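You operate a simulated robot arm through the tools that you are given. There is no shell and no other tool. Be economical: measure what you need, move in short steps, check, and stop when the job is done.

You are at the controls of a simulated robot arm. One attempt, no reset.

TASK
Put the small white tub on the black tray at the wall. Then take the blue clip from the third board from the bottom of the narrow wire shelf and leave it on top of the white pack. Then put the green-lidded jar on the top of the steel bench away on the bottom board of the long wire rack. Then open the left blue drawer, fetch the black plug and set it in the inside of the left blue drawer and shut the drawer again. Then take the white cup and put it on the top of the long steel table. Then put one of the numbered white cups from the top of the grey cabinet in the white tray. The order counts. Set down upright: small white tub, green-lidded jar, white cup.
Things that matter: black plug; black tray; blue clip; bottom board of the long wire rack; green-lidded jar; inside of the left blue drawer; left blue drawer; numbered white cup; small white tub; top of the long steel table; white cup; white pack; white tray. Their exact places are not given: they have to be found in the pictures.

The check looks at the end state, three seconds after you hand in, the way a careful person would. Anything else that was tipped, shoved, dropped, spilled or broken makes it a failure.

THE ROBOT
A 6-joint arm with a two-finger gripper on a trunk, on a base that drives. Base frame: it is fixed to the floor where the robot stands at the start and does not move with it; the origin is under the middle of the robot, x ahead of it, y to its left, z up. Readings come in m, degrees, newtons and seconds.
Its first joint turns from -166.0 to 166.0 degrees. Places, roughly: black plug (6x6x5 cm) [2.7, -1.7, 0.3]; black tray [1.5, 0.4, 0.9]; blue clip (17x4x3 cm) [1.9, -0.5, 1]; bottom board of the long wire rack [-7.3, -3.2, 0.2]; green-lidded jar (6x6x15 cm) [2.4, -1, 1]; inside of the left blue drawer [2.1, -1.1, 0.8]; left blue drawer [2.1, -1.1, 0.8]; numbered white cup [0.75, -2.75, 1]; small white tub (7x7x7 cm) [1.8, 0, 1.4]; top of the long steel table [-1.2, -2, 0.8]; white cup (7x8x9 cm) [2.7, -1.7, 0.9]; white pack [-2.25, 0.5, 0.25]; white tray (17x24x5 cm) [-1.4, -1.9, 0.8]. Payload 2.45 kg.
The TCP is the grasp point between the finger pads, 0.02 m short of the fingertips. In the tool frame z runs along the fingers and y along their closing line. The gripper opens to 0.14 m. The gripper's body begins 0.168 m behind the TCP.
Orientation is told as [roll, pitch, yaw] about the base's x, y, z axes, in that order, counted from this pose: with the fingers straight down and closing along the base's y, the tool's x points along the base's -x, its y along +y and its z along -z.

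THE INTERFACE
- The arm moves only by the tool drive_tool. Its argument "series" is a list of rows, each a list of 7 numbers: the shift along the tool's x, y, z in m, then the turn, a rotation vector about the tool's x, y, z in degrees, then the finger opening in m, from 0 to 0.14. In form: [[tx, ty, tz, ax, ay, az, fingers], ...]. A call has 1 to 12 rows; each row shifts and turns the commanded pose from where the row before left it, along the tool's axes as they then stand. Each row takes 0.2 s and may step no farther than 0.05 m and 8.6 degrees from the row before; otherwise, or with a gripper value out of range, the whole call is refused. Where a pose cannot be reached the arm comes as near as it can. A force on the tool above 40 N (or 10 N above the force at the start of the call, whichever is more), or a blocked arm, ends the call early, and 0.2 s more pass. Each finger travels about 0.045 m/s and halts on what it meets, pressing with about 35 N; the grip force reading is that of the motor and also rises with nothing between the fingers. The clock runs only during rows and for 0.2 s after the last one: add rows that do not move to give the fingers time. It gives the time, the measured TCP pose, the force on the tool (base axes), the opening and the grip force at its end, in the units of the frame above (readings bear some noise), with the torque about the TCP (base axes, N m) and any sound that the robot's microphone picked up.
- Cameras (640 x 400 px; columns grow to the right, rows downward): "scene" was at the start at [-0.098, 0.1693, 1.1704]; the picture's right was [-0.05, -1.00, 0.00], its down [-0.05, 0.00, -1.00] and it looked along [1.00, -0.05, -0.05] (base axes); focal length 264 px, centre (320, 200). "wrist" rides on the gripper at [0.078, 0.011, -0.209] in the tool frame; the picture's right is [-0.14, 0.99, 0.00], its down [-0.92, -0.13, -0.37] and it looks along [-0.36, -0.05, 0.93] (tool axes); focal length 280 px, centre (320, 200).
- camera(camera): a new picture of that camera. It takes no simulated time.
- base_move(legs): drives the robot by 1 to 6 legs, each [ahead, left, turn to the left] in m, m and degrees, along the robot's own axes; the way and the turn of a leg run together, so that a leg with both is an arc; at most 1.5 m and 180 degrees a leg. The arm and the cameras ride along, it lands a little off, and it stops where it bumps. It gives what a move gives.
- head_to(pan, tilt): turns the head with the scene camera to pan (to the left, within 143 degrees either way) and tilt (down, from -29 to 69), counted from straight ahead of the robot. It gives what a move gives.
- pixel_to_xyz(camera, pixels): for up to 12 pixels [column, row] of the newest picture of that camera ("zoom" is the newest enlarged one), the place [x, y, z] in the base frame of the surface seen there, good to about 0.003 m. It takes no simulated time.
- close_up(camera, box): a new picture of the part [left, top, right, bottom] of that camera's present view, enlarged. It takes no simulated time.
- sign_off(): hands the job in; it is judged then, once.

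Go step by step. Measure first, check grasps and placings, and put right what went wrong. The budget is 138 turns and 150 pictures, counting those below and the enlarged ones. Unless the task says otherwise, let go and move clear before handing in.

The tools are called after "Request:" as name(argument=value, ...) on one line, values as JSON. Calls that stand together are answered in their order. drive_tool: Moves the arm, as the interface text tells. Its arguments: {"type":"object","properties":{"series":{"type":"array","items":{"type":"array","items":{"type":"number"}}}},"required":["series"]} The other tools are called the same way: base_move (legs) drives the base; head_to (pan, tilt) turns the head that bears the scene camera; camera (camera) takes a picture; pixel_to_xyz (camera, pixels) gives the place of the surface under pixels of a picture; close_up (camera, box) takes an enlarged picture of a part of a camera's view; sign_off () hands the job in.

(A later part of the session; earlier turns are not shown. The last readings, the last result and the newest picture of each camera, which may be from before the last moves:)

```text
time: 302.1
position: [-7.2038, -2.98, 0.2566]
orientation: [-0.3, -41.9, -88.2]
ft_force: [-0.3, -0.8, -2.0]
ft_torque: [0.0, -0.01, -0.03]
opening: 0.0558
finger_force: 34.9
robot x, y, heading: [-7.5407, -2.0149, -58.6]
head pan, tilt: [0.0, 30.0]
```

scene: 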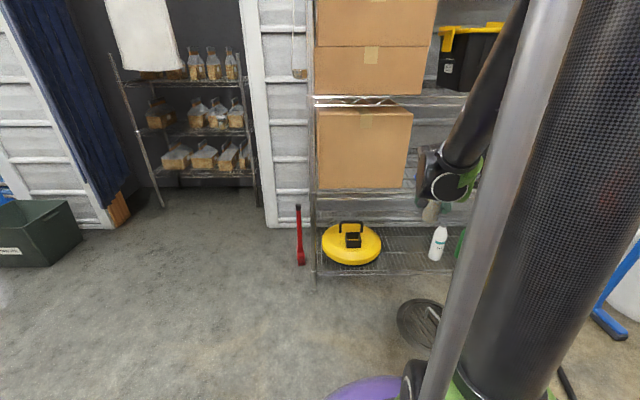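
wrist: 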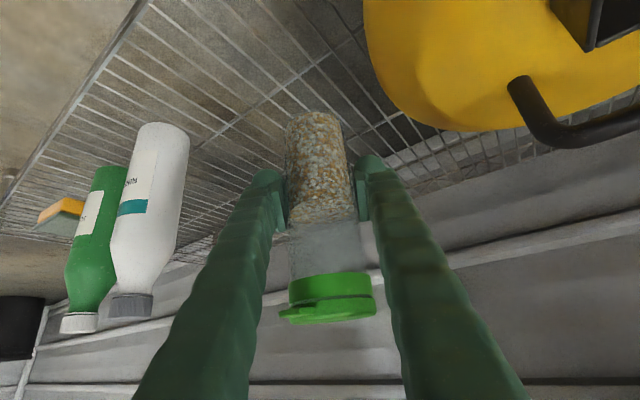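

At z 0.257 over the spot. Lowering the final 3 cm slowly until contact.

Request:
drive_tool(series=[[0.0067, 0, 0.0074, 0, 0, 0, 0.045], [0.0047, 0, 0.0052, 0, 0, 0, 0.045], [0.0034, 0, 0.0037, 0, 0, 0, 0.045], [0.0027, 0, 0.003, 0, 0, 0, 0.045], [0, 0, 0, 0, 0, 0, 0.045]])

Request:
camera(camera="wrist")

```text
time: 303.3
position: [-7.2058, -2.9803, 0.2314]
orientation: [-0.3, -42.0, -88.1]
ft_force: [-0.1, 0.2, -2.8]
ft_torque: [0.01, -0.01, 0.02]
opening: 0.0559
finger_force: 35.4
robot x, y, heading: [-7.5423, -2.0134, -58.5]
head pan, tilt: [0.0, 30.0]
```

```text
51 pictures are left
```

wrist: 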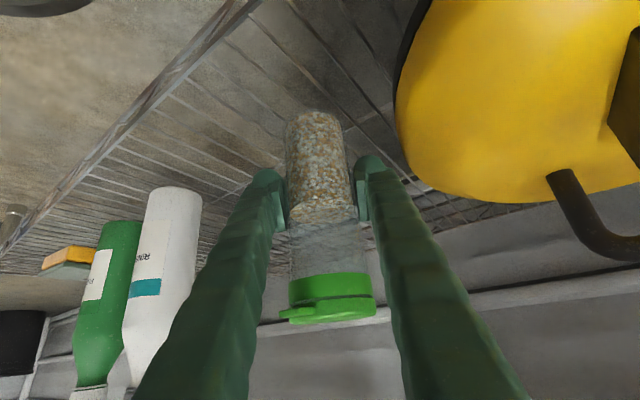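

No contact yet. Continuing down in 4 mm steps.

Request:
drive_tool(series=[[0.0027, 0, 0.003, 0, 0, 0, 0.045], [0.0027, 0, 0.003, 0, 0, 0, 0.045], [0, 0, 0, 0, 0, 0, 0.045]])

```text
time: 304.1
position: [-7.2061, -2.9801, 0.2228]
orientation: [-0.2, -42.0, -88.2]
ft_force: [-1.0, 0.6, -2.6]
ft_torque: [-0.03, 0.01, -0.01]
opening: 0.0557
finger_force: 34.7
robot x, y, heading: [-7.5389, -2.0155, -58.8]
head pan, tilt: [0.0, 30.0]
```

Request:
drive_tool(series=[[0.0027, 0, 0.003, 0, 0, 0, 0.045], [0.0027, 0, 0.003, 0, 0, 0, 0.045], [0, 0, 0, 0, 0, 0, 0.045]])

Request:
close_up(camera="wrist", box=[220, 60, 420, 240])

```text
time: 304.7
position: [-7.205, -2.9794, 0.219]
orientation: [-0.2, -42.2, -88.2]
ft_force: [-1.4, 5.5, 22.8]
ft_torque: [-0.27, -0.14, 0.02]
opening: 0.0557
finger_force: 35.2
robot x, y, heading: [-7.5348, -2.0152, -58.4]
head pan, tilt: [0.0, 30.0]
stopped in row 3: the force on the tool passed its limit at 40 N (the readings are from after the stop); the commanded pose is now the measured one
```

```text
2.22 times, centred on (320, 150) of wrist
```

zoom: 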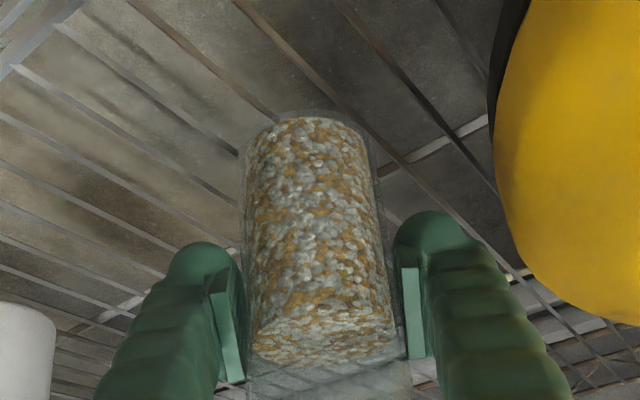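

Contact (23 N). Easing 1 mm, opening, and backing out along the fingers.

Request:
drive_tool(series=[[-0.0007, 0, -0.0007, 0, 0, 0, 0.055], [0, 0, 0, 0, 0, 0, 0.065], [0, 0, 0, 0, 0, 0, 0.08], [0, 0, 0, 0, 0, 0, 0.08], [0, 0, -0.03, 0, 0, 0, 0.08], [0, 0, -0.045, 0, 0, 0, 0.08], [0, 0, -0.045, 0, 0, 0, 0.08], [0, 0, -0.045, 0, 0, 0, 0.08]])

Request:
camera(camera="wrist")

```text
time: 306.5
position: [-7.209, -2.8697, 0.3406]
orientation: [-0.5, -42.1, -88.1]
ft_force: [-0.1, -0.8, 0.0]
ft_torque: [0.0, 0.03, -0.04]
opening: 0.0798
finger_force: 0.2
robot x, y, heading: [-7.544, -2.0127, -58.7]
head pan, tilt: [0.0, 30.0]
```

```text
49 pictures are left
```

wrist: 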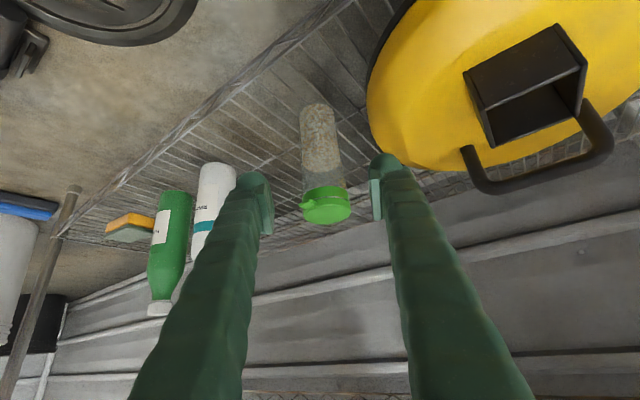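

The jar stands upright on the bottom board. Backing out, raising the arm, realigning the tool, then driving back up the aisle.

Request:
drive_tool(series=[[0, 0, -0.045, 0, 0, 0, 0.08], [0, 0, -0.045, 0, 0, 0, 0.08], [0, 0, -0.045, 0, 0, 0, 0.08], [0, 0, -0.045, 0, 0, 0, 0.08], [0, 0, -0.045, 0, 0, 0, 0.06], [0, 0, -0.045, 0, 0, 0, 0.04], [-0.0322, 0, -0.0355, 0, 0, 0, 0.02], [-0.0322, 0, -0.0355, 0, 0, 0, 0.02], [-0.0322, 0, -0.0355, 0, 0, 0, 0.02], [-0.0322, 0, -0.0355, 0, 0, 0, 0.02], [-0.0322, 0, -0.0355, 0, 0, 0, 0.02], [-0.0322, 0, -0.0355, 0, 0, 0, 0.02]])

Request:
drive_tool(series=[[-0.0322, 0, -0.0355, 0, 0, 0, 0.02], [-0.0322, 0, -0.0355, 0, 0, 0, 0.02], [-0.0322, 0, -0.0355, 0, 0, 0, 0.02], [-0.0322, 0, -0.0355, 0, 0, 0, 0.02], [-0.0322, 0, -0.0355, 0, 0, 0, 0.02], [-0.0322, 0, -0.0355, 0, 0, 0, 0.02], [0, 0, 0, -5.05, 0, -5.55, 0.02], [0, 0, 0, -5.05, 0, -5.55, 0.02], [0, 0, 0, -5.05, 0, -5.55, 0.02], [0, 0, 0, -5.05, 0, -5.55, 0.02]])

Request:
close_up(camera="scene", box=[280, 150, 560, 310])

Request:
base_move(legs=[[0, 0, 91], [1.3, -0.2, 0], [1.4, 0, 0], [1.3, 0, 0]])

```text
time: 309.1
position: [-7.2106, -2.6884, 0.8284]
orientation: [-0.3, -42.1, -88.2]
ft_force: [0.9, 0.1, -0.7]
ft_torque: [0.0, -0.01, -0.02]
opening: 0.02
finger_force: 0.0
robot x, y, heading: [-7.5418, -2.0129, -58.5]
head pan, tilt: [0.0, 30.0]
```

```text
time: 311.3
position: [-7.2101, -2.6898, 1.1175]
orientation: [-0.2, -42.2, -58.2]
ft_force: [0.4, -0.6, 0.5]
ft_torque: [0.0, 0.01, -0.01]
opening: 0.0201
finger_force: 0.2
robot x, y, heading: [-7.5408, -2.0169, -58.3]
head pan, tilt: [0.0, 30.0]
```

```text
2.29 times, centred on (420, 230) of scene
```

zoom: 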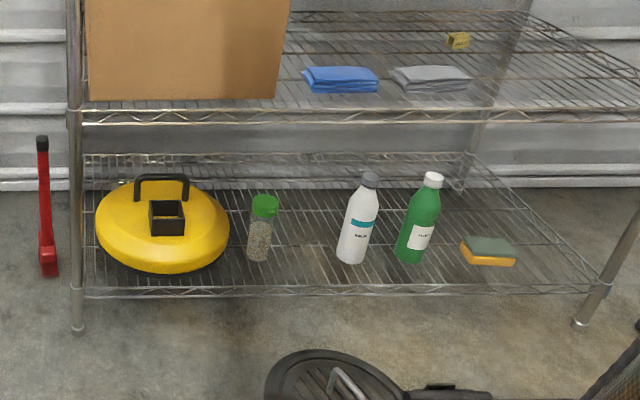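

```text
time: 334.4
position: [-3.3718, 0.2525, 1.1152]
orientation: [-0.1, -42.0, 31.7]
ft_force: [0.1, -0.9, -0.1]
ft_torque: [-0.02, 0.03, 0.0]
opening: 0.0199
finger_force: 0.1
robot x, y, heading: [-4.0432, -0.0776, 31.7]
head pan, tilt: [0.0, 30.0]
```

Jar confirmed standing between the reel and the bottles. Continuing back through the cross aisle and up to the bench corridor.

Request:
base_move(legs=[[-0.3, 0, 0], [0, 0, -89.7], [0, 0.3, 0], [1.2, 0, 0], [1.05, 0, 0], [0, 0, 90]])

```text
time: 356.5
position: [-2.2093, -1.702, 1.1165]
orientation: [-0.1, -42.0, 30.3]
ft_force: [-0.2, -0.2, 0.2]
ft_torque: [0.01, 0.0, 0.02]
opening: 0.0201
finger_force: 0.0
robot x, y, heading: [-2.8891, -2.0142, 30.3]
head pan, tilt: [0.0, 30.0]
```

Heading is 2° off; correcting while driving up the main aisle to d≈0.4.

Request:
base_move(legs=[[0, 0.03, 2.0], [1.3, 0, 0], [1.3, 0, 0], [1.3, 0, 0], [0, -1.0, 0], [0, -1.0, 0]])

Request:
head_to(pan=0, tilt=20)

Request:
camera(camera="scene")

```text
time: 385.3
position: [2.1177, -1.2507, 1.1151]
orientation: [-0.2, -41.9, 32.8]
ft_force: [-1.4, 0.4, -0.2]
ft_torque: [0.0, 0.02, -0.01]
opening: 0.0201
finger_force: 0.0
robot x, y, heading: [1.4493, -1.5966, 32.5]
head pan, tilt: [0.0, 30.0]
```

```text
time: 386.0
position: [2.1174, -1.2515, 1.116]
orientation: [-0.2, -42.0, 32.7]
ft_force: [0.6, 0.7, 0.0]
ft_torque: [0.0, 0.0, 0.01]
opening: 0.0199
finger_force: 0.2
robot x, y, heading: [1.4494, -1.597, 32.6]
head pan, tilt: [0.0, 20.0]
```

```text
47 pictures are left
```

scene: 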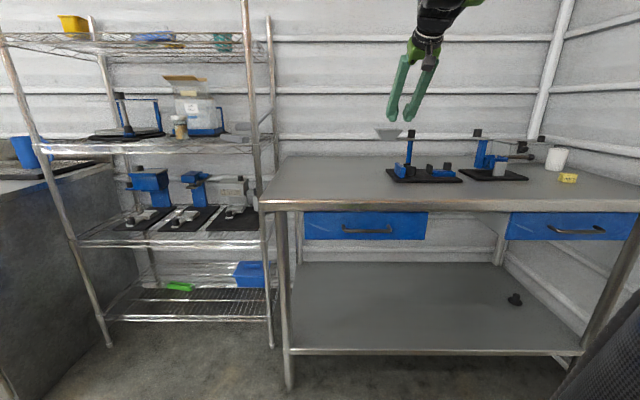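

Facing the bench. Left drawer's handle bar is at d≈0.985, u≈2.087, z≈0.787. I'll back off 0.28 m and reorient the tool to horizontal with fingers closing vertically to take the bar.

Request:
base_move(legs=[[-0.28, 0, 0]])

Request:
drive_tool(series=[[0, 0, 0, 0, -8, 0, 0.05], [0, 0, 0, 0, -8, 0, 0.05], [0, 0, 0, 0, -8, 0, 0.05], [0, 0, 0, 0, -8, 0, 0.05], [0, 0, 0, 0, -8, 0, 0.05], [0, 0, 0, 0, -8, 0, 0.05]])

Request:
drive_tool(series=[[0, 0, 0, 0, 0, 8.2, 0.05], [0, 0, 0, 0, 0, 8.2, 0.05], [0, 0, 0, 0, 0, 8.2, 0.05], [0, 0, 0, 0, 0, 8.2, 0.05], [0, 0, 0, 0, 0, 8.2, 0.05], [0, 0, 0, 0, 0, 8.2, 0.05], [0, 0, 0, 0, 0, 8.2, 0.05], [0, 0, 0, 0, 0, 8.2, 0.05], [0, 0, 0, 0, 0, 8.2, 0.05], [0, 0, 0, 0, 0, 8.2, 0.05], [0, 0, 0, 0, 0, 8, 0.05]])

Request:
camera(camera="scene")

Request:
pixel_to_xyz(camera="scene", pixels=[[350, 222], [372, 224], [395, 222], [372, 205], [330, 230], [372, 214]])

```text
time: 387.9
position: [1.8829, -1.4028, 1.1159]
orientation: [-0.2, -42.0, 32.6]
ft_force: [0.8, 0.1, 0.2]
ft_torque: [0.0, -0.05, 0.01]
opening: 0.0201
finger_force: 0.2
robot x, y, heading: [1.2142, -1.7463, 32.3]
head pan, tilt: [0.0, 20.0]
```

```text
time: 389.3
position: [1.8827, -1.4035, 1.1152]
orientation: [-82.4, -89.3, 114.7]
ft_force: [-0.2, -0.2, -0.3]
ft_torque: [-0.01, 0.11, -0.05]
opening: 0.05
finger_force: 0.0
robot x, y, heading: [1.2126, -1.7445, 32.4]
head pan, tilt: [0.0, 20.0]
```

```text
time: 391.7
position: [1.882, -1.4024, 1.1173]
orientation: [90.0, 0.0, -57.5]
ft_force: [-0.7, -0.4, 0.2]
ft_torque: [-0.02, 0.01, 0.02]
opening: 0.0503
finger_force: 0.0
robot x, y, heading: [1.2152, -1.7478, 32.4]
head pan, tilt: [0.0, 20.0]
```

```text
46 pictures are left
```

scene: 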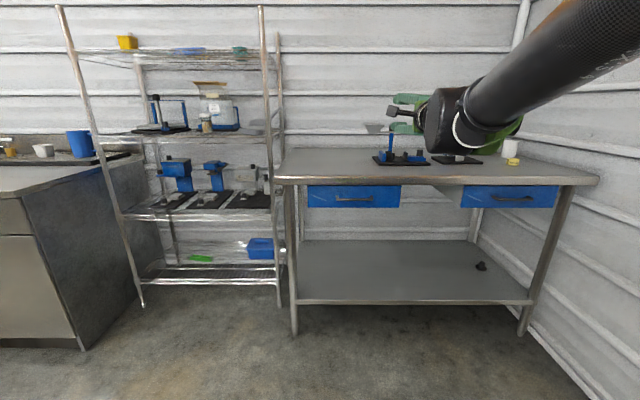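

```text
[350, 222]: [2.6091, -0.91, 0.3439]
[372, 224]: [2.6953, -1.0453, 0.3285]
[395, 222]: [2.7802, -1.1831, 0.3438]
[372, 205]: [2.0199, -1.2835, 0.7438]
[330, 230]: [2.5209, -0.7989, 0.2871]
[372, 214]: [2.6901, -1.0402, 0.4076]
```

Tool is now horizontal, fingers closing vertically. Moving to 7 cm in front of the handle bar.

Request:
drive_tool(series=[[0.0131, -0.0413, 0.0087, 0, 0, 0, 0.05], [0.0131, -0.0413, 0.0087, 0, 0, 0, 0.05], [0.0131, -0.0413, 0.0087, 0, 0, 0, 0.05], [0.0131, -0.0413, 0.0087, 0, 0, 0, 0.05], [0.0131, -0.0413, 0.0087, 0, 0, 0, 0.05], [0.0131, -0.0413, 0.0087, 0, 0, 0, 0.05], [0.0131, -0.0413, 0.0087, 0, 0, 0, 0.05], [0.0131, -0.0413, 0.0087, 0, 0, 0, 0.05], [0, 0, 0, 0, 0, 0, 0.05]])

Request:
camera(camera="wrist")

Request:
close_up(camera="scene", box=[260, 130, 460, 255])

Request:
pixel_to_xyz(camera="zoom", pixels=[[200, 175], [240, 222], [250, 222], [350, 222], [300, 225], [200, 200], [430, 200], [270, 222], [330, 222]])

```text
time: 393.7
position: [1.8864, -1.2767, 0.785]
orientation: [90.0, -0.1, -57.5]
ft_force: [0.0, -0.2, 0.2]
ft_torque: [0.03, 0.0, 0.02]
opening: 0.0501
finger_force: 0.1
robot x, y, heading: [1.2147, -1.7487, 32.1]
head pan, tilt: [0.0, 20.0]
```

```text
45 pictures are left
```

wrist: 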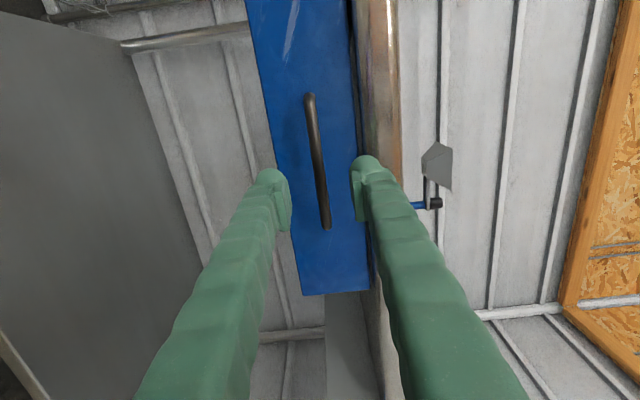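

```text
3.20 times, centred on (360, 192) of scene
```

zoom: 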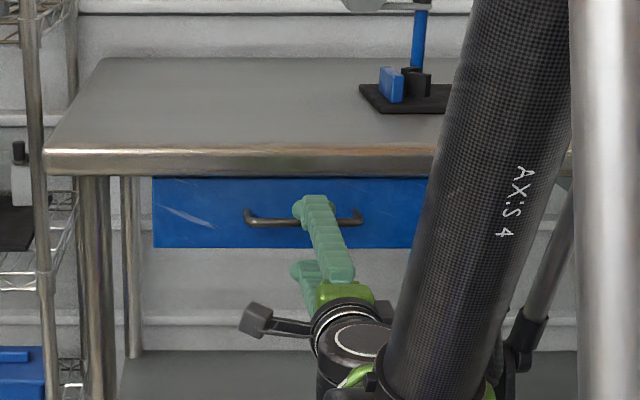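

```text
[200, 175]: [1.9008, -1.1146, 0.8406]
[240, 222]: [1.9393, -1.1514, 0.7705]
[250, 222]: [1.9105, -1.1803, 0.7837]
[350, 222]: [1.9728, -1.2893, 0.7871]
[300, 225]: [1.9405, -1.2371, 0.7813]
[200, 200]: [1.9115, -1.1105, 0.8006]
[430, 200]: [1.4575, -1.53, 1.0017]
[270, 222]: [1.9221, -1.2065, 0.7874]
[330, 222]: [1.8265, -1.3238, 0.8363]
```

The bar is between the fingers. Narrowing the opening to clear the bench lip, advancing 7 cm, and closing.

Request:
drive_tool(series=[[0, 0, 0, 0, 0, 0, 0.036], [0, 0, 0.025, 0, 0, 0, 0.034], [0, -0.001, 0.025, 0, 0, 0, 0.034], [0, 0, 0.02, 0, 0, 0, 0.034], [0, 0, 0, 0, 0, 0, 0.02], [0, 0, 0, 0, 0, 0, 0.005], [0, 0, 0, 0, 0, 0, 0.005], [0, 0, 0, 0, 0, 0, 0.005]])

Request:
camera(camera="wrist")

```text
time: 395.5
position: [1.9464, -1.24, 0.7842]
orientation: [90.1, -0.1, -57.5]
ft_force: [1.0, 1.0, 8.6]
ft_torque: [0.13, 0.01, -0.04]
opening: 0.0096
finger_force: 37.1
robot x, y, heading: [1.2152, -1.7439, 32.5]
head pan, tilt: [0.0, 20.0]
```

```text
43 pictures are left
```

wrist: 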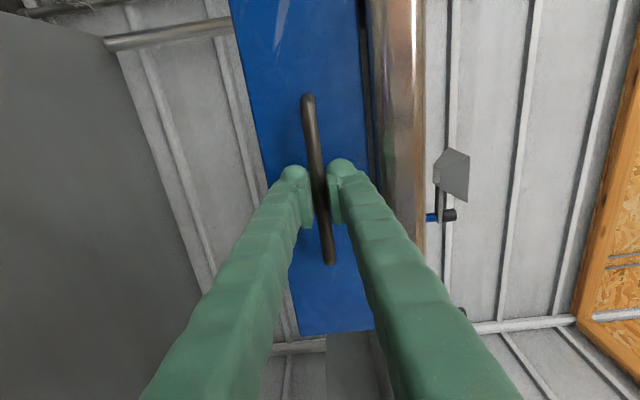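

Handle gripped (0.0096 opening). Pulling the drawer open: base back 0.12 m, then arm back 0.12 m.

Request:
base_move(legs=[[-0.12, 0, 0]])

Request:
drive_tool(series=[[0, 0, -0.02, 0, 0, 0, 0.005], [0, 0, -0.025, 0, 0, 0, 0.005], [0, 0, -0.025, 0, 0, 0, 0.005], [0, 0, -0.025, 0, 0, 0, 0.005], [0, 0, -0.025, 0, 0, 0, 0.005], [0, 0, 0, 0, 0, 0, 0.005]])

Request:
camera(camera="scene")

```text
time: 396.8
position: [1.8456, -1.3037, 0.7853]
orientation: [90.1, -0.1, -57.5]
ft_force: [-2.7, 7.7, 8.0]
ft_torque: [0.1, -0.02, 0.07]
opening: 0.0094
finger_force: 37.0
robot x, y, heading: [1.1147, -1.8071, 32.5]
head pan, tilt: [0.0, 20.0]
```

```text
time: 398.2
position: [1.7437, -1.3666, 0.7846]
orientation: [90.0, -0.2, -57.5]
ft_force: [-7.3, 9.2, -7.5]
ft_torque: [-0.11, 0.05, 0.18]
opening: 0.0095
finger_force: 36.4
robot x, y, heading: [1.116, -1.8086, 32.6]
head pan, tilt: [0.0, 20.0]
```

```text
42 pictures are left
```

scene: 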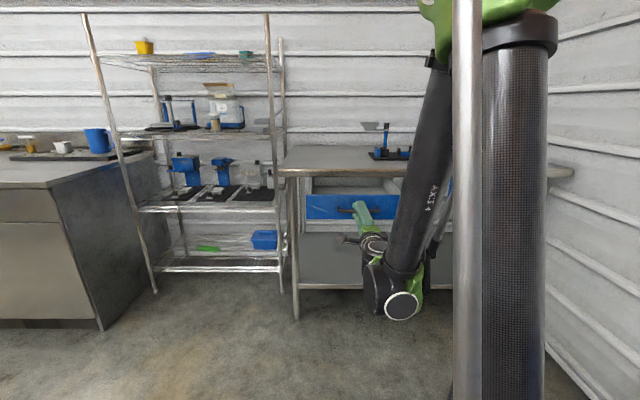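

The drawer is open about 0.24 m. Releasing the handle, lifting clear, and reorienting the tool to 60° tilt with horizontal closing for the plug.

Request:
drive_tool(series=[[0, 0, 0, 0, 0, 0, 0.03], [0, 0, 0, 0, 0, 0, 0.05], [0, 0, -0.03, 0, 0, 0, 0.05], [0, 0, -0.03, 0, 0, 0, 0.05], [0, 0.045, 0, 0, 0, 0, 0.05], [0, 0.045, 0, 0, 0, 0, 0.05], [0, 0.045, 0, 0, 0, 0, 0.05], [0, 0.045, 0, 0, 0, 0, 0.05], [0, 0.045, 0, 0, 0, 0, 0.05], [0, 0.045, 0, 0, 0, 0, 0.05], [0, 0.045, 0, 0, 0, 0, 0.05]])

Request:
drive_tool(series=[[0, 0, 0, 0, 0, -8.2, 0.06], [0, 0, 0, 0, 0, -8.2, 0.06], [0, 0, 0, 0, 0, -8.2, 0.06], [0, 0, 0, 0, 0, -8.2, 0.06], [0, 0, 0, 0, 0, -8.2, 0.06], [0, 0, 0, 0, 0, -8.2, 0.06], [0, 0, 0, 0, 0, -8.2, 0.06], [0, 0, 0, 0, 0, -8.2, 0.06], [0, 0, 0, 0, 0, -8.2, 0.06], [0, 0, 0, 0, 0, -8.2, 0.06], [0, 0, 0, 0, 0, -8, 0.06]])

Request:
drive_tool(series=[[0, 0, 0, 0, 7.5, 0, 0.08], [0, 0, 0, 0, 7.5, 0, 0.08], [0, 0, 0, 0, 7.5, 0, 0.08], [0, 0, 0, 0, 7.5, 0, 0.08]])

Request:
base_move(legs=[[0.3, 0, 0], [0, -0.6, 0], [0.07, 0, 0], [0, 0, 83]])

Request:
head_to(pan=-85, tilt=35)

Request:
camera(camera="scene")

```text
time: 400.6
position: [1.6926, -1.3996, 1.1007]
orientation: [90.0, -0.2, -57.5]
ft_force: [0.0, -0.3, 0.4]
ft_torque: [-0.01, 0.04, 0.03]
opening: 0.0502
finger_force: 0.1
robot x, y, heading: [1.1173, -1.8072, 32.4]
head pan, tilt: [0.0, 20.0]
```

```text
time: 403.0
position: [1.6923, -1.3986, 1.1]
orientation: [-102.4, -89.8, 134.9]
ft_force: [0.4, 0.2, -0.1]
ft_torque: [-0.02, 0.0, 0.01]
opening: 0.0602
finger_force: 0.0
robot x, y, heading: [1.1136, -1.8062, 32.5]
head pan, tilt: [0.0, 20.0]
```

```text
time: 404.0
position: [1.69, -1.398, 1.1011]
orientation: [-1.0, -64.3, 32.1]
ft_force: [0.1, -0.5, -0.3]
ft_torque: [-0.02, 0.02, 0.03]
opening: 0.08
finger_force: 0.0
out of reach, approached as far as the arm can: row 1, 4
robot x, y, heading: [1.1148, -1.8063, 32.4]
head pan, tilt: [0.0, 20.0]
```

```text
time: 413.2
position: [1.408, -1.4976, 1.1007]
orientation: [-1.0, -64.4, 115.5]
ft_force: [-0.7, 0.1, -0.8]
ft_torque: [0.02, 0.01, 0.0]
opening: 0.0798
finger_force: 0.1
robot x, y, heading: [1.7512, -2.1191, 115.9]
head pan, tilt: [0.0, 20.0]
```

```text
time: 414.8
position: [1.4076, -1.4978, 1.1007]
orientation: [-0.9, -64.3, 115.5]
ft_force: [-0.4, 0.5, -0.1]
ft_torque: [0.02, -0.01, 0.01]
opening: 0.08
finger_force: 0.0
robot x, y, heading: [1.7472, -2.1189, 116.4]
head pan, tilt: [-85.0, 35.0]
```

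```text
41 pictures are left
```

scene: 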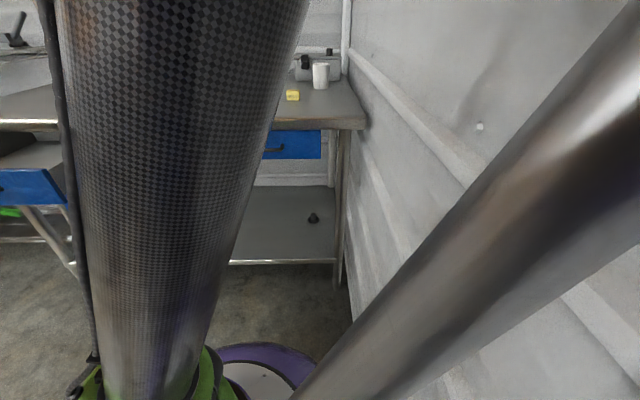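

Good view between the arm links. Measuring plug, shelf edge, leg, drawer handle and cup.

Request:
pixel_to_xyz(camera="scene", pixels=[[313, 214], [313, 222], [300, 225], [280, 258], [338, 270], [345, 160], [275, 148], [321, 75], [321, 66], [321, 87], [300, 240], [308, 221]])

Request:
close_up(camera="scene", box=[220, 40, 380, 290])

```text
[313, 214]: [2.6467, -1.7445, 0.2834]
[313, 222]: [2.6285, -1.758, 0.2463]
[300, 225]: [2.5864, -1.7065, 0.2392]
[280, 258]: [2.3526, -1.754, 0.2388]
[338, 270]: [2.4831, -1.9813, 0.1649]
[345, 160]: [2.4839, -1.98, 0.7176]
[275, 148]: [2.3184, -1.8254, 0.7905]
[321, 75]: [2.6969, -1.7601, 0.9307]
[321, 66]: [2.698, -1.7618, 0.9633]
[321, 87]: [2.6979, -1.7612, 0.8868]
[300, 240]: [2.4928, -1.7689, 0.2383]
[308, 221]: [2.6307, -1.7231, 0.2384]
```

```text
1.60 times, centred on (300, 165) of scene
```

zoom: 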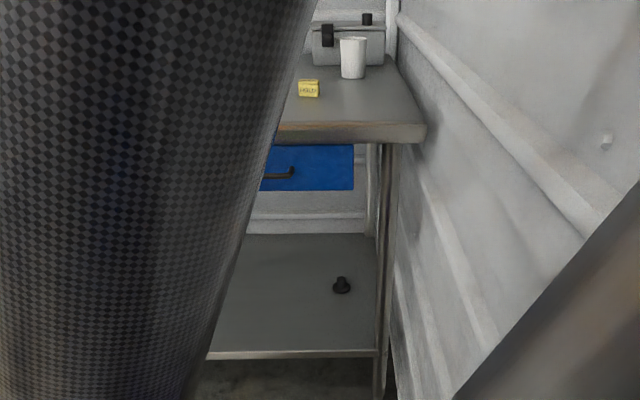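

Plug centre ≈ d 1.305, u 2.888, on the shelf at z 0.239. I'll lower the arm here in the open aisle.

Request:
drive_tool(series=[[0.037, 0, 0.0267, 0, 0, 0, 0.08], [0.037, 0, 0.0267, 0, 0, 0, 0.08], [0.037, 0, 0.0267, 0, 0, 0, 0.08], [0.037, 0, 0.0267, 0, 0, 0, 0.08], [0.037, 0, 0.0267, 0, 0, 0, 0.08], [0.037, 0, 0.0267, 0, 0, 0, 0.08], [0.037, 0, 0.0267, 0, 0, 0, 0.08], [0.037, 0, 0.0267, 0, 0, 0, 0.08], [0.037, 0, 0.0267, 0, 0, 0, 0.08], [0.037, 0, 0.0267, 0, 0, 0, 0.08], [0.037, 0, 0.0267, 0, 0, 0, 0.08], [0.037, 0, 0.0267, 0, 0, 0, 0.08]])

Request:
drive_tool(series=[[0.037, 0, 0.0267, 0, 0, 0, 0.08], [0.037, 0, 0.0267, 0, 0, 0, 0.08], [0.037, 0, 0.0267, 0, 0, 0, 0.08], [0.037, 0, 0.0267, 0, 0, 0, 0.08], [0.037, 0, 0.0267, 0, 0, 0, 0.08]])

```text
time: 417.4
position: [1.353, -1.4005, 0.5908]
orientation: [-1.4, -64.2, 115.6]
ft_force: [-1.2, -0.4, 0.1]
ft_torque: [-0.01, -0.01, 0.0]
opening: 0.0796
finger_force: 0.0
out of reach, approached as far as the arm can: row 10, 12
robot x, y, heading: [1.7486, -2.1142, 116.2]
head pan, tilt: [-85.0, 35.0]
```

```text
time: 418.6
position: [1.2759, -1.2898, 0.4835]
orientation: [-1.0, -64.2, 115.4]
ft_force: [-0.2, -0.1, -0.3]
ft_torque: [-0.01, -0.01, 0.0]
opening: 0.0799
finger_force: 0.0
out of reach, approached as far as the arm can: row 1, 2, 3, 4, 5
robot x, y, heading: [1.7515, -2.1183, 116.1]
head pan, tilt: [-85.0, 35.0]
```

The low limit depends on the wrist height, so a 52° tilt with the base slightly further back is better. Re-tilting, lowering to z≈0.33, then swinging the base to bring the tool under the bench.

Request:
drive_tool(series=[[0, 0, 0, 0, 6, 0, 0.08], [0, 0, 0, 0, 6, 0, 0.08], [0.0296, 0, 0.0231, 0, 0, 0, 0.08], [0.0296, 0, 0.0231, 0, 0, 0, 0.08], [0.0296, 0, 0.0231, 0, 0, 0, 0.08], [0.0296, 0, 0.0231, 0, 0, 0, 0.08], [0, 0, 0, 0, 0, 0, 0.08]])

```text
time: 420.2
position: [1.2193, -1.2937, 0.352]
orientation: [-1.3, -52.5, 115.2]
ft_force: [0.0, -0.2, -0.1]
ft_torque: [0.0, 0.0, 0.02]
opening: 0.0799
finger_force: 0.2
out of reach, approached as far as the arm can: row 1, 2, 3, 4, 5, 6
robot x, y, heading: [1.7503, -2.1179, 115.7]
head pan, tilt: [-85.0, 35.0]
```

At z 0.352, radius 0.98. Swinging the base −99° so the tool slides in over the lower shelf, then checking.

Request:
base_move(legs=[[0, 0.07, 0], [0, 0, -60], [0, 0, -39]])

Request:
camera(camera="wrist")

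Request:
head_to(pan=15, tilt=25)

Request:
camera(camera="scene")

```text
time: 425.6
position: [2.5842, -1.7549, 0.3507]
orientation: [-1.4, -52.4, 16.0]
ft_force: [0.4, 0.6, -0.5]
ft_torque: [-0.02, 0.01, -0.02]
opening: 0.0799
finger_force: 0.0
robot x, y, heading: [1.685, -2.148, 16.6]
head pan, tilt: [-85.0, 35.0]
```

```text
39 pictures are left
```

wrist: 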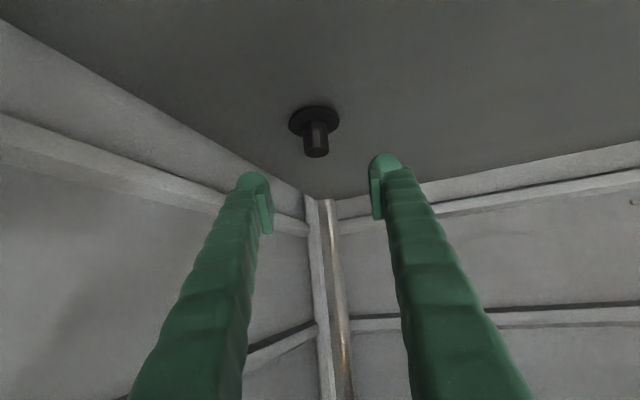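

```text
time: 427.4
position: [2.5844, -1.7537, 0.3509]
orientation: [-1.3, -52.4, 16.1]
ft_force: [0.3, -1.0, 0.2]
ft_torque: [-0.04, 0.01, 0.02]
opening: 0.0797
finger_force: 0.0
robot x, y, heading: [1.6874, -2.1446, 16.5]
head pan, tilt: [15.0, 25.0]
```

```text
38 pictures are left
```

scene: 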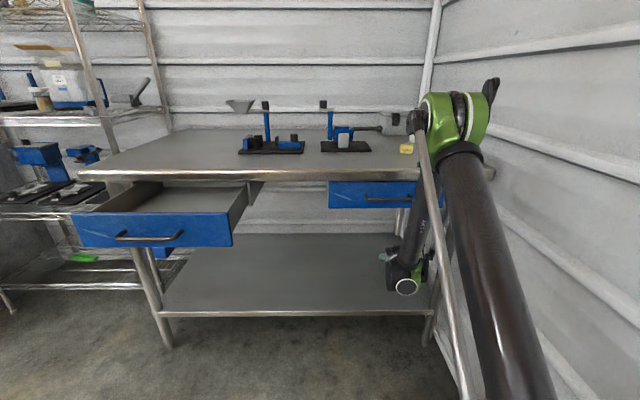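

The plug is centred between the fingers at (316,130) and the arm clears the bench. Measuring it from here.

Request:
pixel_to_xyz(camera="wrist", pixels=[[316, 153], [314, 130], [295, 118], [337, 118], [305, 150], [327, 150], [315, 108]])

```text
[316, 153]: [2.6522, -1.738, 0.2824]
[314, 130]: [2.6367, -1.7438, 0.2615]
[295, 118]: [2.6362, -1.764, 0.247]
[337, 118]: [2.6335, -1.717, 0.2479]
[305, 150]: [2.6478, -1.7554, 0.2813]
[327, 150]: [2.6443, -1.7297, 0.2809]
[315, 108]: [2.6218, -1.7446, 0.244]
```

Plug stem centre ≈ (2.650,-1.741), stem from z 0.25 to 0.285. Advancing to z 0.281 so the tips ride above the disc, then closing on the stem.

Request:
drive_tool(series=[[0.005, -0.002, 0.0318, 0, 0, 0, 0.07], [0.005, -0.002, 0.0318, 0, 0, 0, 0.06], [0.005, -0.002, 0.0318, 0, 0, 0, 0.06], [0, 0, 0, 0, 0, 0, 0.06], [0, 0, 0, 0, 0, 0, 0.04], [0, 0, 0, 0, 0, 0, 0.02], [0, 0, 0, 0, 0, 0, 0.01], [0, 0, 0, 0, 0, 0, 0.01], [0, 0, 0, 0, 0, 0, 0.01]])

Request:
camera(camera="wrist")

```text
time: 429.4
position: [2.6493, -1.7401, 0.2809]
orientation: [-2.0, -52.6, 16.0]
ft_force: [-0.3, 0.6, 0.4]
ft_torque: [-0.02, -0.02, -0.01]
opening: 0.0261
finger_force: 35.0
out of reach, approached as far as the arm can: row 3
robot x, y, heading: [1.6852, -2.1451, 16.5]
head pan, tilt: [15.0, 25.0]
```

```text
37 pictures are left
```

wrist: 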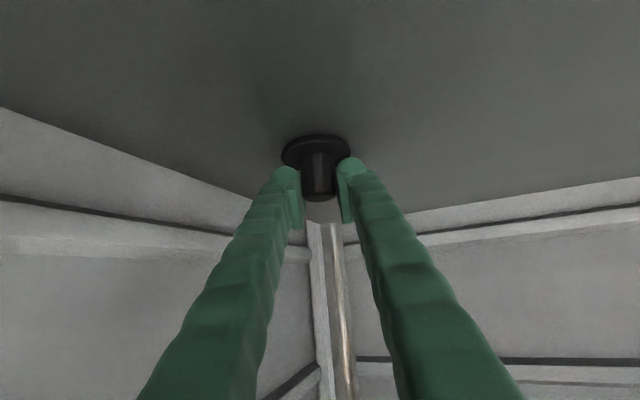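

The plug stem is gripped (0.026). Lifting and backing out, then swinging back to the aisle; also measuring the drawer interior from the last scene picture.

Request:
pixel_to_xyz(camera="scene", pixels=[[190, 203], [215, 203], [160, 203], [200, 195], [230, 200], [150, 218], [225, 218], [130, 195], [240, 190]])

Request:
drive_tool(series=[[-0.0158, 0, -0.0122, 0, 0, 0, 0.01], [-0.0079, 0, -0.0261, 0, 0, 0, 0.01], [-0.0079, 0, -0.0361, 0, 0, 0, 0.01], [0, 0, -0.036, 0, 0, 0, 0.01]])

Request:
base_move(legs=[[0, 0, 50], [0, 0, 49]])

Request:
drive_tool(series=[[-0.0388, 0, -0.0299, 0, 0, 0, 0.01], [-0.0388, 0, -0.0299, 0, 0, 0, 0.01], [-0.0388, 0, -0.0299, 0, 0, 0, 0.01], [-0.0388, 0, -0.0299, 0, 0, 0, 0.01], [-0.0388, 0, -0.0299, 0, 0, 0, 0.01], [-0.0388, 0, -0.0299, 0, 0, 0, 0.01], [-0.0388, 0, -0.0299, 0, 0, 0, 0.01], [-0.0388, 0, -0.0299, 0, 0, 0, 0.01], [-0.0388, 0, -0.0299, 0, 0, 0, 0.01], [-0.0388, 0, -0.0299, 0, 0, 0, 0.01], [-0.0388, 0, -0.0299, 0, 0, 0, 0.01], [-0.0388, 0, -0.0299, 0, 0, 0, 0.01]])

Request:
drive_tool(series=[[-0.0388, 0, -0.0299, 0, 0, 0, 0.01], [-0.0388, 0, -0.0299, 0, 0, 0, 0.01]])

```text
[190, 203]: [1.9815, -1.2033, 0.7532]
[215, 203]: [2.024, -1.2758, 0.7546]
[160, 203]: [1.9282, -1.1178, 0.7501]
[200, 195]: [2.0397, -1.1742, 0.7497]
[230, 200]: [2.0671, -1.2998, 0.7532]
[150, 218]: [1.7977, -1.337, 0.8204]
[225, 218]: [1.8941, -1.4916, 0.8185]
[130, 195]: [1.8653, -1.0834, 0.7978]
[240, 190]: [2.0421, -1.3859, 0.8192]
```

```text
time: 430.4
position: [2.5821, -1.7574, 0.3736]
orientation: [-1.4, -52.4, 15.9]
ft_force: [0.2, 0.1, -1.2]
ft_torque: [-0.04, 0.01, 0.03]
opening: 0.0263
finger_force: 34.5
robot x, y, heading: [1.6887, -2.1488, 16.6]
head pan, tilt: [15.0, 25.0]
```

```text
time: 435.3
position: [1.1611, -1.3261, 0.3748]
orientation: [-1.4, -52.4, 115.0]
ft_force: [-0.2, -0.4, -0.6]
ft_torque: [0.02, 0.02, 0.01]
opening: 0.0257
finger_force: 34.7
robot x, y, heading: [1.6857, -2.1502, 115.6]
head pan, tilt: [15.0, 25.0]
```

```text
time: 437.9
position: [1.1539, -1.3304, 0.9631]
orientation: [-1.3, -52.5, 115.0]
ft_force: [0.1, 0.7, -0.2]
ft_torque: [0.01, -0.01, 0.01]
opening: 0.026
finger_force: 35.1
robot x, y, heading: [1.6866, -2.1453, 115.7]
head pan, tilt: [15.0, 25.0]
```

```text
time: 438.5
position: [1.1536, -1.3294, 1.0612]
orientation: [-1.4, -52.4, 115.1]
ft_force: [-0.1, -0.1, -0.4]
ft_torque: [0.0, -0.02, 0.0]
opening: 0.0257
finger_force: 34.9
robot x, y, heading: [1.6912, -2.1503, 115.7]
head pan, tilt: [15.0, 25.0]
```

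The plug is secured. Swinging toward the open drawer, then retracting so the plug is above its middle (d≈0.885, u≈2.09).

Request:
base_move(legs=[[0, 0, -44.7]])

Request:
drive_tool(series=[[0.0214, -0.005, -0.0277, 0, 0, 0, 0.01], [0.0214, -0.005, -0.0277, 0, 0, 0, 0.01], [0.0214, -0.005, -0.0277, 0, 0, 0, 0.01], [0.0317, 0, 0.0244, 0, 0, 0, 0.01], [0.0317, 0, 0.0244, 0, 0, 0, 0.01], [0.0317, 0, 0.0244, 0, 0, 0, 0.01]])

Request:
camera(camera="wrist")

Request:
pixel_to_xyz(camera="wrist", pixels=[[320, 120], [280, 120], [360, 120], [320, 80], [320, 50], [240, 120], [400, 120], [330, 240]])

```text
time: 440.9
position: [1.8877, -1.1912, 1.0612]
orientation: [-1.3, -52.4, 70.1]
ft_force: [-0.8, 0.4, -1.2]
ft_torque: [0.03, 0.0, -0.02]
opening: 0.0258
finger_force: 35.0
robot x, y, heading: [1.6922, -2.149, 70.9]
head pan, tilt: [15.0, 25.0]
```

```text
time: 442.3
position: [1.8655, -1.2966, 0.9409]
orientation: [-1.4, -52.3, 70.2]
ft_force: [-0.2, 0.2, -0.1]
ft_torque: [0.01, -0.03, -0.01]
opening: 0.026
finger_force: 35.4
robot x, y, heading: [1.6886, -2.15, 70.9]
head pan, tilt: [15.0, 25.0]
```

```text
36 pictures are left
```

wrist: 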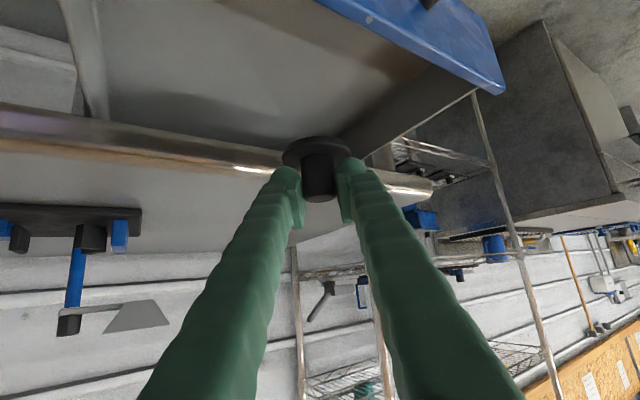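

```text
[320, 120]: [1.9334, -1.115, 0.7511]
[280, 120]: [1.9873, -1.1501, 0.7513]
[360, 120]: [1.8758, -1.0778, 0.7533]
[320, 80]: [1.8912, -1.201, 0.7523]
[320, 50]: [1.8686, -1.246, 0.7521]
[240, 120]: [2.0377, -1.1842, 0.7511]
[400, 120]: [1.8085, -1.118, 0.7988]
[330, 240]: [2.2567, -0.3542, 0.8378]
```

The plug hangs over the drawer interior (floor z 0.752). Lowering to the floor gently.

Request:
drive_tool(series=[[0.0237, 0, 0.0183, 0, 0, 0, 0.01], [0.0237, 0, 0.0183, 0, 0, 0, 0.01], [0.0237, 0, 0.0183, 0, 0, 0, 0.01], [0.0237, 0, 0.0183, 0, 0, 0, 0.01], [0.0079, 0, 0.0061, 0, 0, 0, 0.01], [0.0063, 0, 0.0049, 0, 0, 0, 0.01], [0.0032, 0, 0.0024, 0, 0, 0, 0.01], [0, 0, 0, 0, 0, 0, 0.01]])

```text
time: 444.1
position: [1.867, -1.2974, 0.7996]
orientation: [-1.3, -52.4, 70.2]
ft_force: [1.1, 0.9, -0.9]
ft_torque: [-0.06, 0.05, 0.06]
opening: 0.0261
finger_force: 35.0
robot x, y, heading: [1.6863, -2.1478, 70.7]
head pan, tilt: [15.0, 25.0]
```

About 5 mm above the floor. A last small step down, then opening and backing off.

Request:
drive_tool(series=[[0.0032, 0, 0.0024, 0, 0, 0, 0.01], [0, 0, 0, 0, 0, 0, 0.02], [0, 0, 0, 0, 0, 0, 0.04], [0, 0, 0, 0, 0, 0, 0.06], [0, 0, 0, 0, 0, 0, 0.06], [-0.0237, 0, -0.0183, 0, 0, 0, 0.06], [-0.0237, 0, -0.0183, 0, 0, 0, 0.06], [-0.0317, 0, -0.0244, 0, 0, 0, 0.06], [-0.0317, 0, -0.0244, 0, 0, 0, 0.06], [-0.0317, 0, -0.0244, 0, 0, 0, 0.06], [-0.0317, 0, -0.0244, 0, 0, 0, 0.06]])

Request:
camera(camera="wrist")

```text
time: 446.5
position: [1.864, -1.2953, 1.0162]
orientation: [-1.3, -52.4, 70.0]
ft_force: [0.0, 0.3, 0.0]
ft_torque: [0.0, 0.02, -0.02]
opening: 0.0602
finger_force: 0.0
robot x, y, heading: [1.6857, -2.1435, 71.1]
head pan, tilt: [15.0, 25.0]
```

```text
35 pictures are left
```

wrist: 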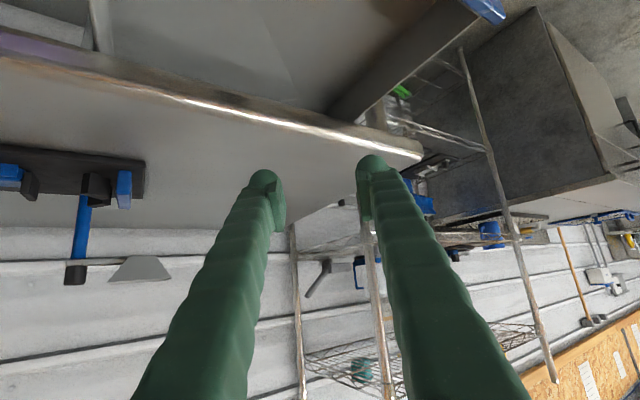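

Released and clear. Checking the plug with the scene camera while I turn the tool square to the bench, close the fingers and move in front of the drawer face (right of the handle).

Request:
drive_tool(series=[[0, 0, 0, 6.0, 0, 4.64, 0.04], [0, 0, 0, 6.0, 0, 4.64, 0.02], [0, 0, 0, 6.0, 0, 4.64, 0], [0, 0, 0, 6.0, 0, 4.64, 0], [0, 0, 0, 6.0, 0, 4.64, 0], [0.0268, -0.0176, -0.0348, 0, 0, 0, 0], [0.0268, -0.0176, -0.0348, 0, 0, 0, 0], [0.0268, -0.0176, -0.0348, 0, 0, 0, 0], [0.0268, -0.0176, -0.0348, 0, 0, 0, 0], [0.0268, -0.0176, -0.0348, 0, 0, 0, 0]])

Request:
head_to(pan=10, tilt=30)

Request:
camera(camera="scene")

```text
time: 448.7
position: [1.7223, -1.4845, 1.0143]
orientation: [-0.8, -52.9, 31.8]
ft_force: [0.1, -0.3, -0.2]
ft_torque: [0.02, -0.01, -0.01]
opening: 0.0001
finger_force: 29.5
robot x, y, heading: [1.6889, -2.1505, 70.9]
head pan, tilt: [15.0, 25.0]
```

```text
time: 449.4
position: [1.723, -1.485, 1.0154]
orientation: [-0.9, -52.9, 31.8]
ft_force: [-0.7, 0.2, 0.0]
ft_torque: [0.0, -0.02, 0.01]
opening: 0.0
finger_force: 29.3
robot x, y, heading: [1.6885, -2.148, 70.5]
head pan, tilt: [10.0, 30.0]
```

```text
34 pictures are left
```

scene: 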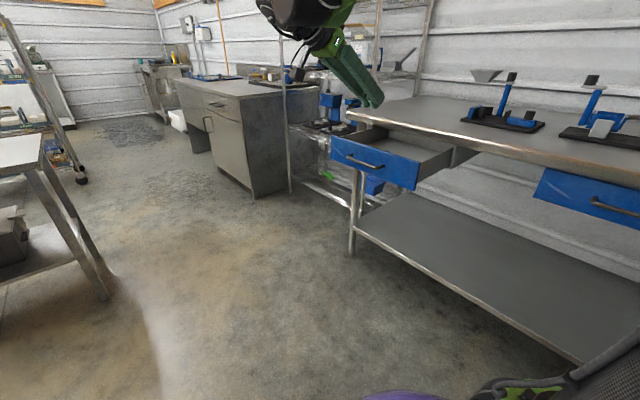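

The front wall hides the plug from here. Taking a wrist view into the drawer before pushing it shut.

Request:
camera(camera="wrist")

Request:
drive_tool(series=[[0.0348, 0, 0.0268, 0, 0, 0, 0], [0.0348, 0, 0.0268, 0, 0, 0, 0], [0.0348, 0, 0.0268, 0, 0, 0, 0], [0.0348, 0, 0.0268, 0, 0, 0, 0], [0.0348, 0, 0.0268, 0, 0, 0, 0], [0, 0, 0, 0, 0, 0, 0]])

Request:
close_up(camera="scene", box=[280, 60, 500, 220])

```text
33 pictures are left
```

wrist: 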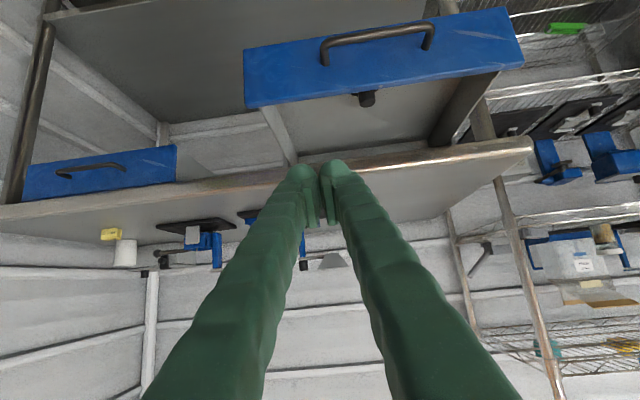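

```text
time: 450.8
position: [1.724, -1.4848, 0.7945]
orientation: [-1.0, -52.8, 31.7]
ft_force: [0.0, 0.4, 0.4]
ft_torque: [0.02, 0.0, -0.04]
opening: 0.0
finger_force: 29.4
robot x, y, heading: [1.687, -2.1473, 70.8]
head pan, tilt: [10.0, 30.0]
```

```text
2.50 times, centred on (390, 140) of scene
```

zoom: 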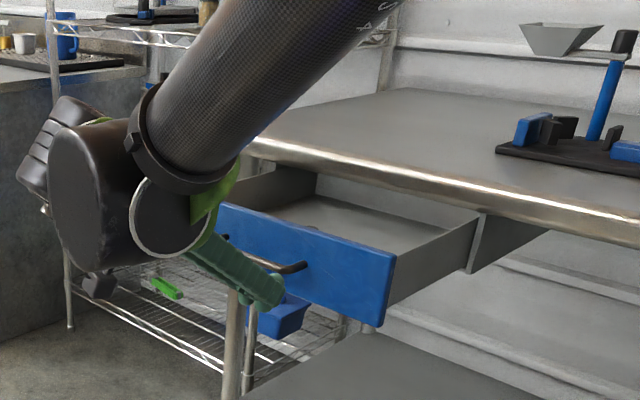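

The plug stands in the drawer behind its front (wrist (365,98)). Pushing the drawer shut along +d.

Request:
drive_tool(series=[[-0.0181, 0, 0.0239, 0, 0, 0, 0], [-0.0181, 0, 0.0239, 0, 0, 0, 0], [-0.0181, 0, 0.0239, 0, 0, 0, 0], [-0.0181, 0, 0.0239, 0, 0, 0, 0], [-0.0181, 0, 0.0239, 0, 0, 0, 0], [-0.0181, 0, 0.0239, 0, 0, 0, 0], [-0.0181, 0, 0.0239, 0, 0, 0, 0], [-0.0181, 0, 0.0239, 0, 0, 0, 0], [-0.0181, 0, 0.0239, 0, 0, 0, 0], [-0.0181, 0, 0.0239, 0, 0, 0, 0], [-0.0121, 0, 0.0159, 0, 0, 0, 0]])

Request:
close_up(camera="scene", box=[280, 60, 500, 220])

```text
time: 453.2
position: [1.9972, -1.3214, 0.7956]
orientation: [-0.9, -52.9, 32.0]
ft_force: [-14.0, -22.8, 3.3]
ft_torque: [-0.12, 0.13, 0.5]
opening: 0.0
finger_force: 29.2
robot x, y, heading: [1.6865, -2.1502, 70.9]
head pan, tilt: [10.0, 30.0]
```

```text
2.50 times, centred on (390, 140) of scene
```

zoom: 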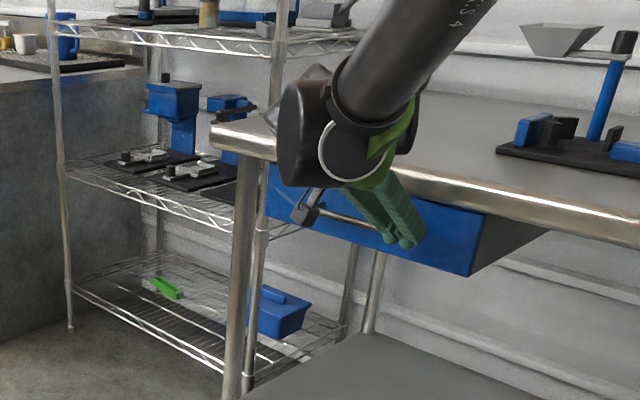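

The drawer is almost shut (d=0.981, 27 N). A little more push, then measuring the face.

Request:
drive_tool(series=[[-0.009, 0, 0.012, 0, 0, 0, 0], [-0.009, 0, 0.012, 0, 0, 0, 0], [0, 0, 0, 0, 0, 0, 0]])

Request:
camera(camera="scene")

Request:
pixel_to_xyz(camera="scene", pixels=[[440, 155], [430, 150], [385, 128], [450, 152], [600, 205], [570, 190]])

```text
time: 453.5
position: [1.9987, -1.3223, 0.7938]
orientation: [-1.1, -52.8, 32.0]
ft_force: [1.8, -9.5, 3.7]
ft_torque: [0.0, -0.02, 0.08]
opening: 0.0001
finger_force: 29.3
robot x, y, heading: [1.6848, -2.1466, 70.8]
head pan, tilt: [10.0, 30.0]
stopped in row 1: the force on the tool passed its limit at 52 N (the readings are from after the stop); the commanded pose is now the measured one
```

```text
30 pictures are left
```

scene: 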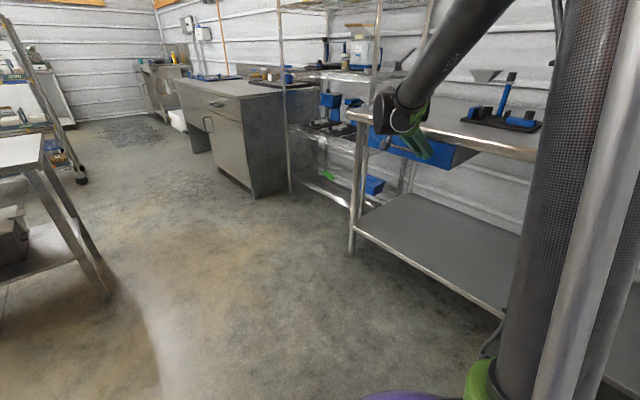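

```text
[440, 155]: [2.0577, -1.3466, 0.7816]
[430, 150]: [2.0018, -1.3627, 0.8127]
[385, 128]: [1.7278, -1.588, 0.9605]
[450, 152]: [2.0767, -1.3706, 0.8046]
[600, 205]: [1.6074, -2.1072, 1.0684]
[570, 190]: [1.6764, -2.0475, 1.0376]
```

The face is at d=1.0215, flush like before: the drawer is shut. Next the white cup: backing off, raising, turning to face it with the fingers open.

Request:
drive_tool(series=[[0.0181, 0, -0.0239, 0, 0, 0, 0], [0.0242, 0, -0.0319, 0, 0, 0, 0], [-0.0398, 0, -0.0302, 0, 0, 0, 0.03], [-0.0398, 0, -0.0302, 0, 0, 0, 0.06], [-0.0398, 0, -0.0302, 0, 0, 0, 0.1], [-0.0398, 0, -0.0302, 0, 0, 0, 0.1], [-0.0398, 0, -0.0302, 0, 0, 0, 0.1], [-0.0398, 0, -0.0302, 0, 0, 0, 0.1], [-0.0398, 0, -0.0302, 0, 0, 0, 0.1], [-0.0398, 0, -0.0302, 0, 0, 0, 0.1]])

Request:
base_move(legs=[[0, 0, -38.5], [0.17, 0, 0]])

Request:
head_to(pan=-8, tilt=20)

Request:
camera(camera="wrist")

Request:
camera(camera="scene")

```text
time: 455.7
position: [1.9362, -1.3528, 1.195]
orientation: [-1.0, -52.8, 31.9]
ft_force: [0.4, -0.4, 0.9]
ft_torque: [0.04, -0.01, 0.0]
opening: 0.1003
finger_force: 0.1
robot x, y, heading: [1.6851, -2.1495, 71.0]
head pan, tilt: [10.0, 30.0]
```

```text
time: 458.9
position: [2.5212, -1.5882, 1.1947]
orientation: [-1.1, -52.7, -6.5]
ft_force: [0.1, -0.7, 0.1]
ft_torque: [-0.02, -0.01, -0.03]
opening: 0.1
finger_force: 0.1
robot x, y, heading: [1.8314, -2.0571, 32.3]
head pan, tilt: [10.0, 30.0]
```

```text
time: 459.8
position: [2.5215, -1.5885, 1.1951]
orientation: [-0.9, -52.8, -6.5]
ft_force: [0.0, -0.1, 0.6]
ft_torque: [0.02, -0.01, -0.03]
opening: 0.1
finger_force: 0.0
robot x, y, heading: [1.8327, -2.0569, 32.4]
head pan, tilt: [-8.0, 20.0]
```

```text
29 pictures are left
```

wrist: 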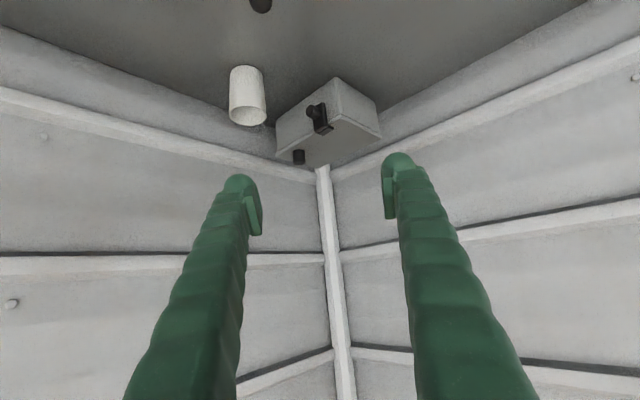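

```text
28 pictures are left
```

scene: 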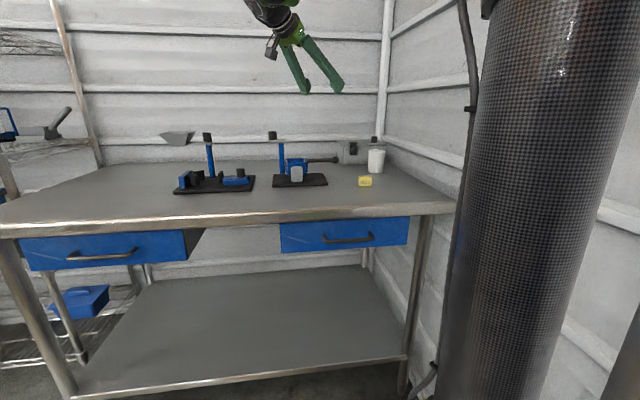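

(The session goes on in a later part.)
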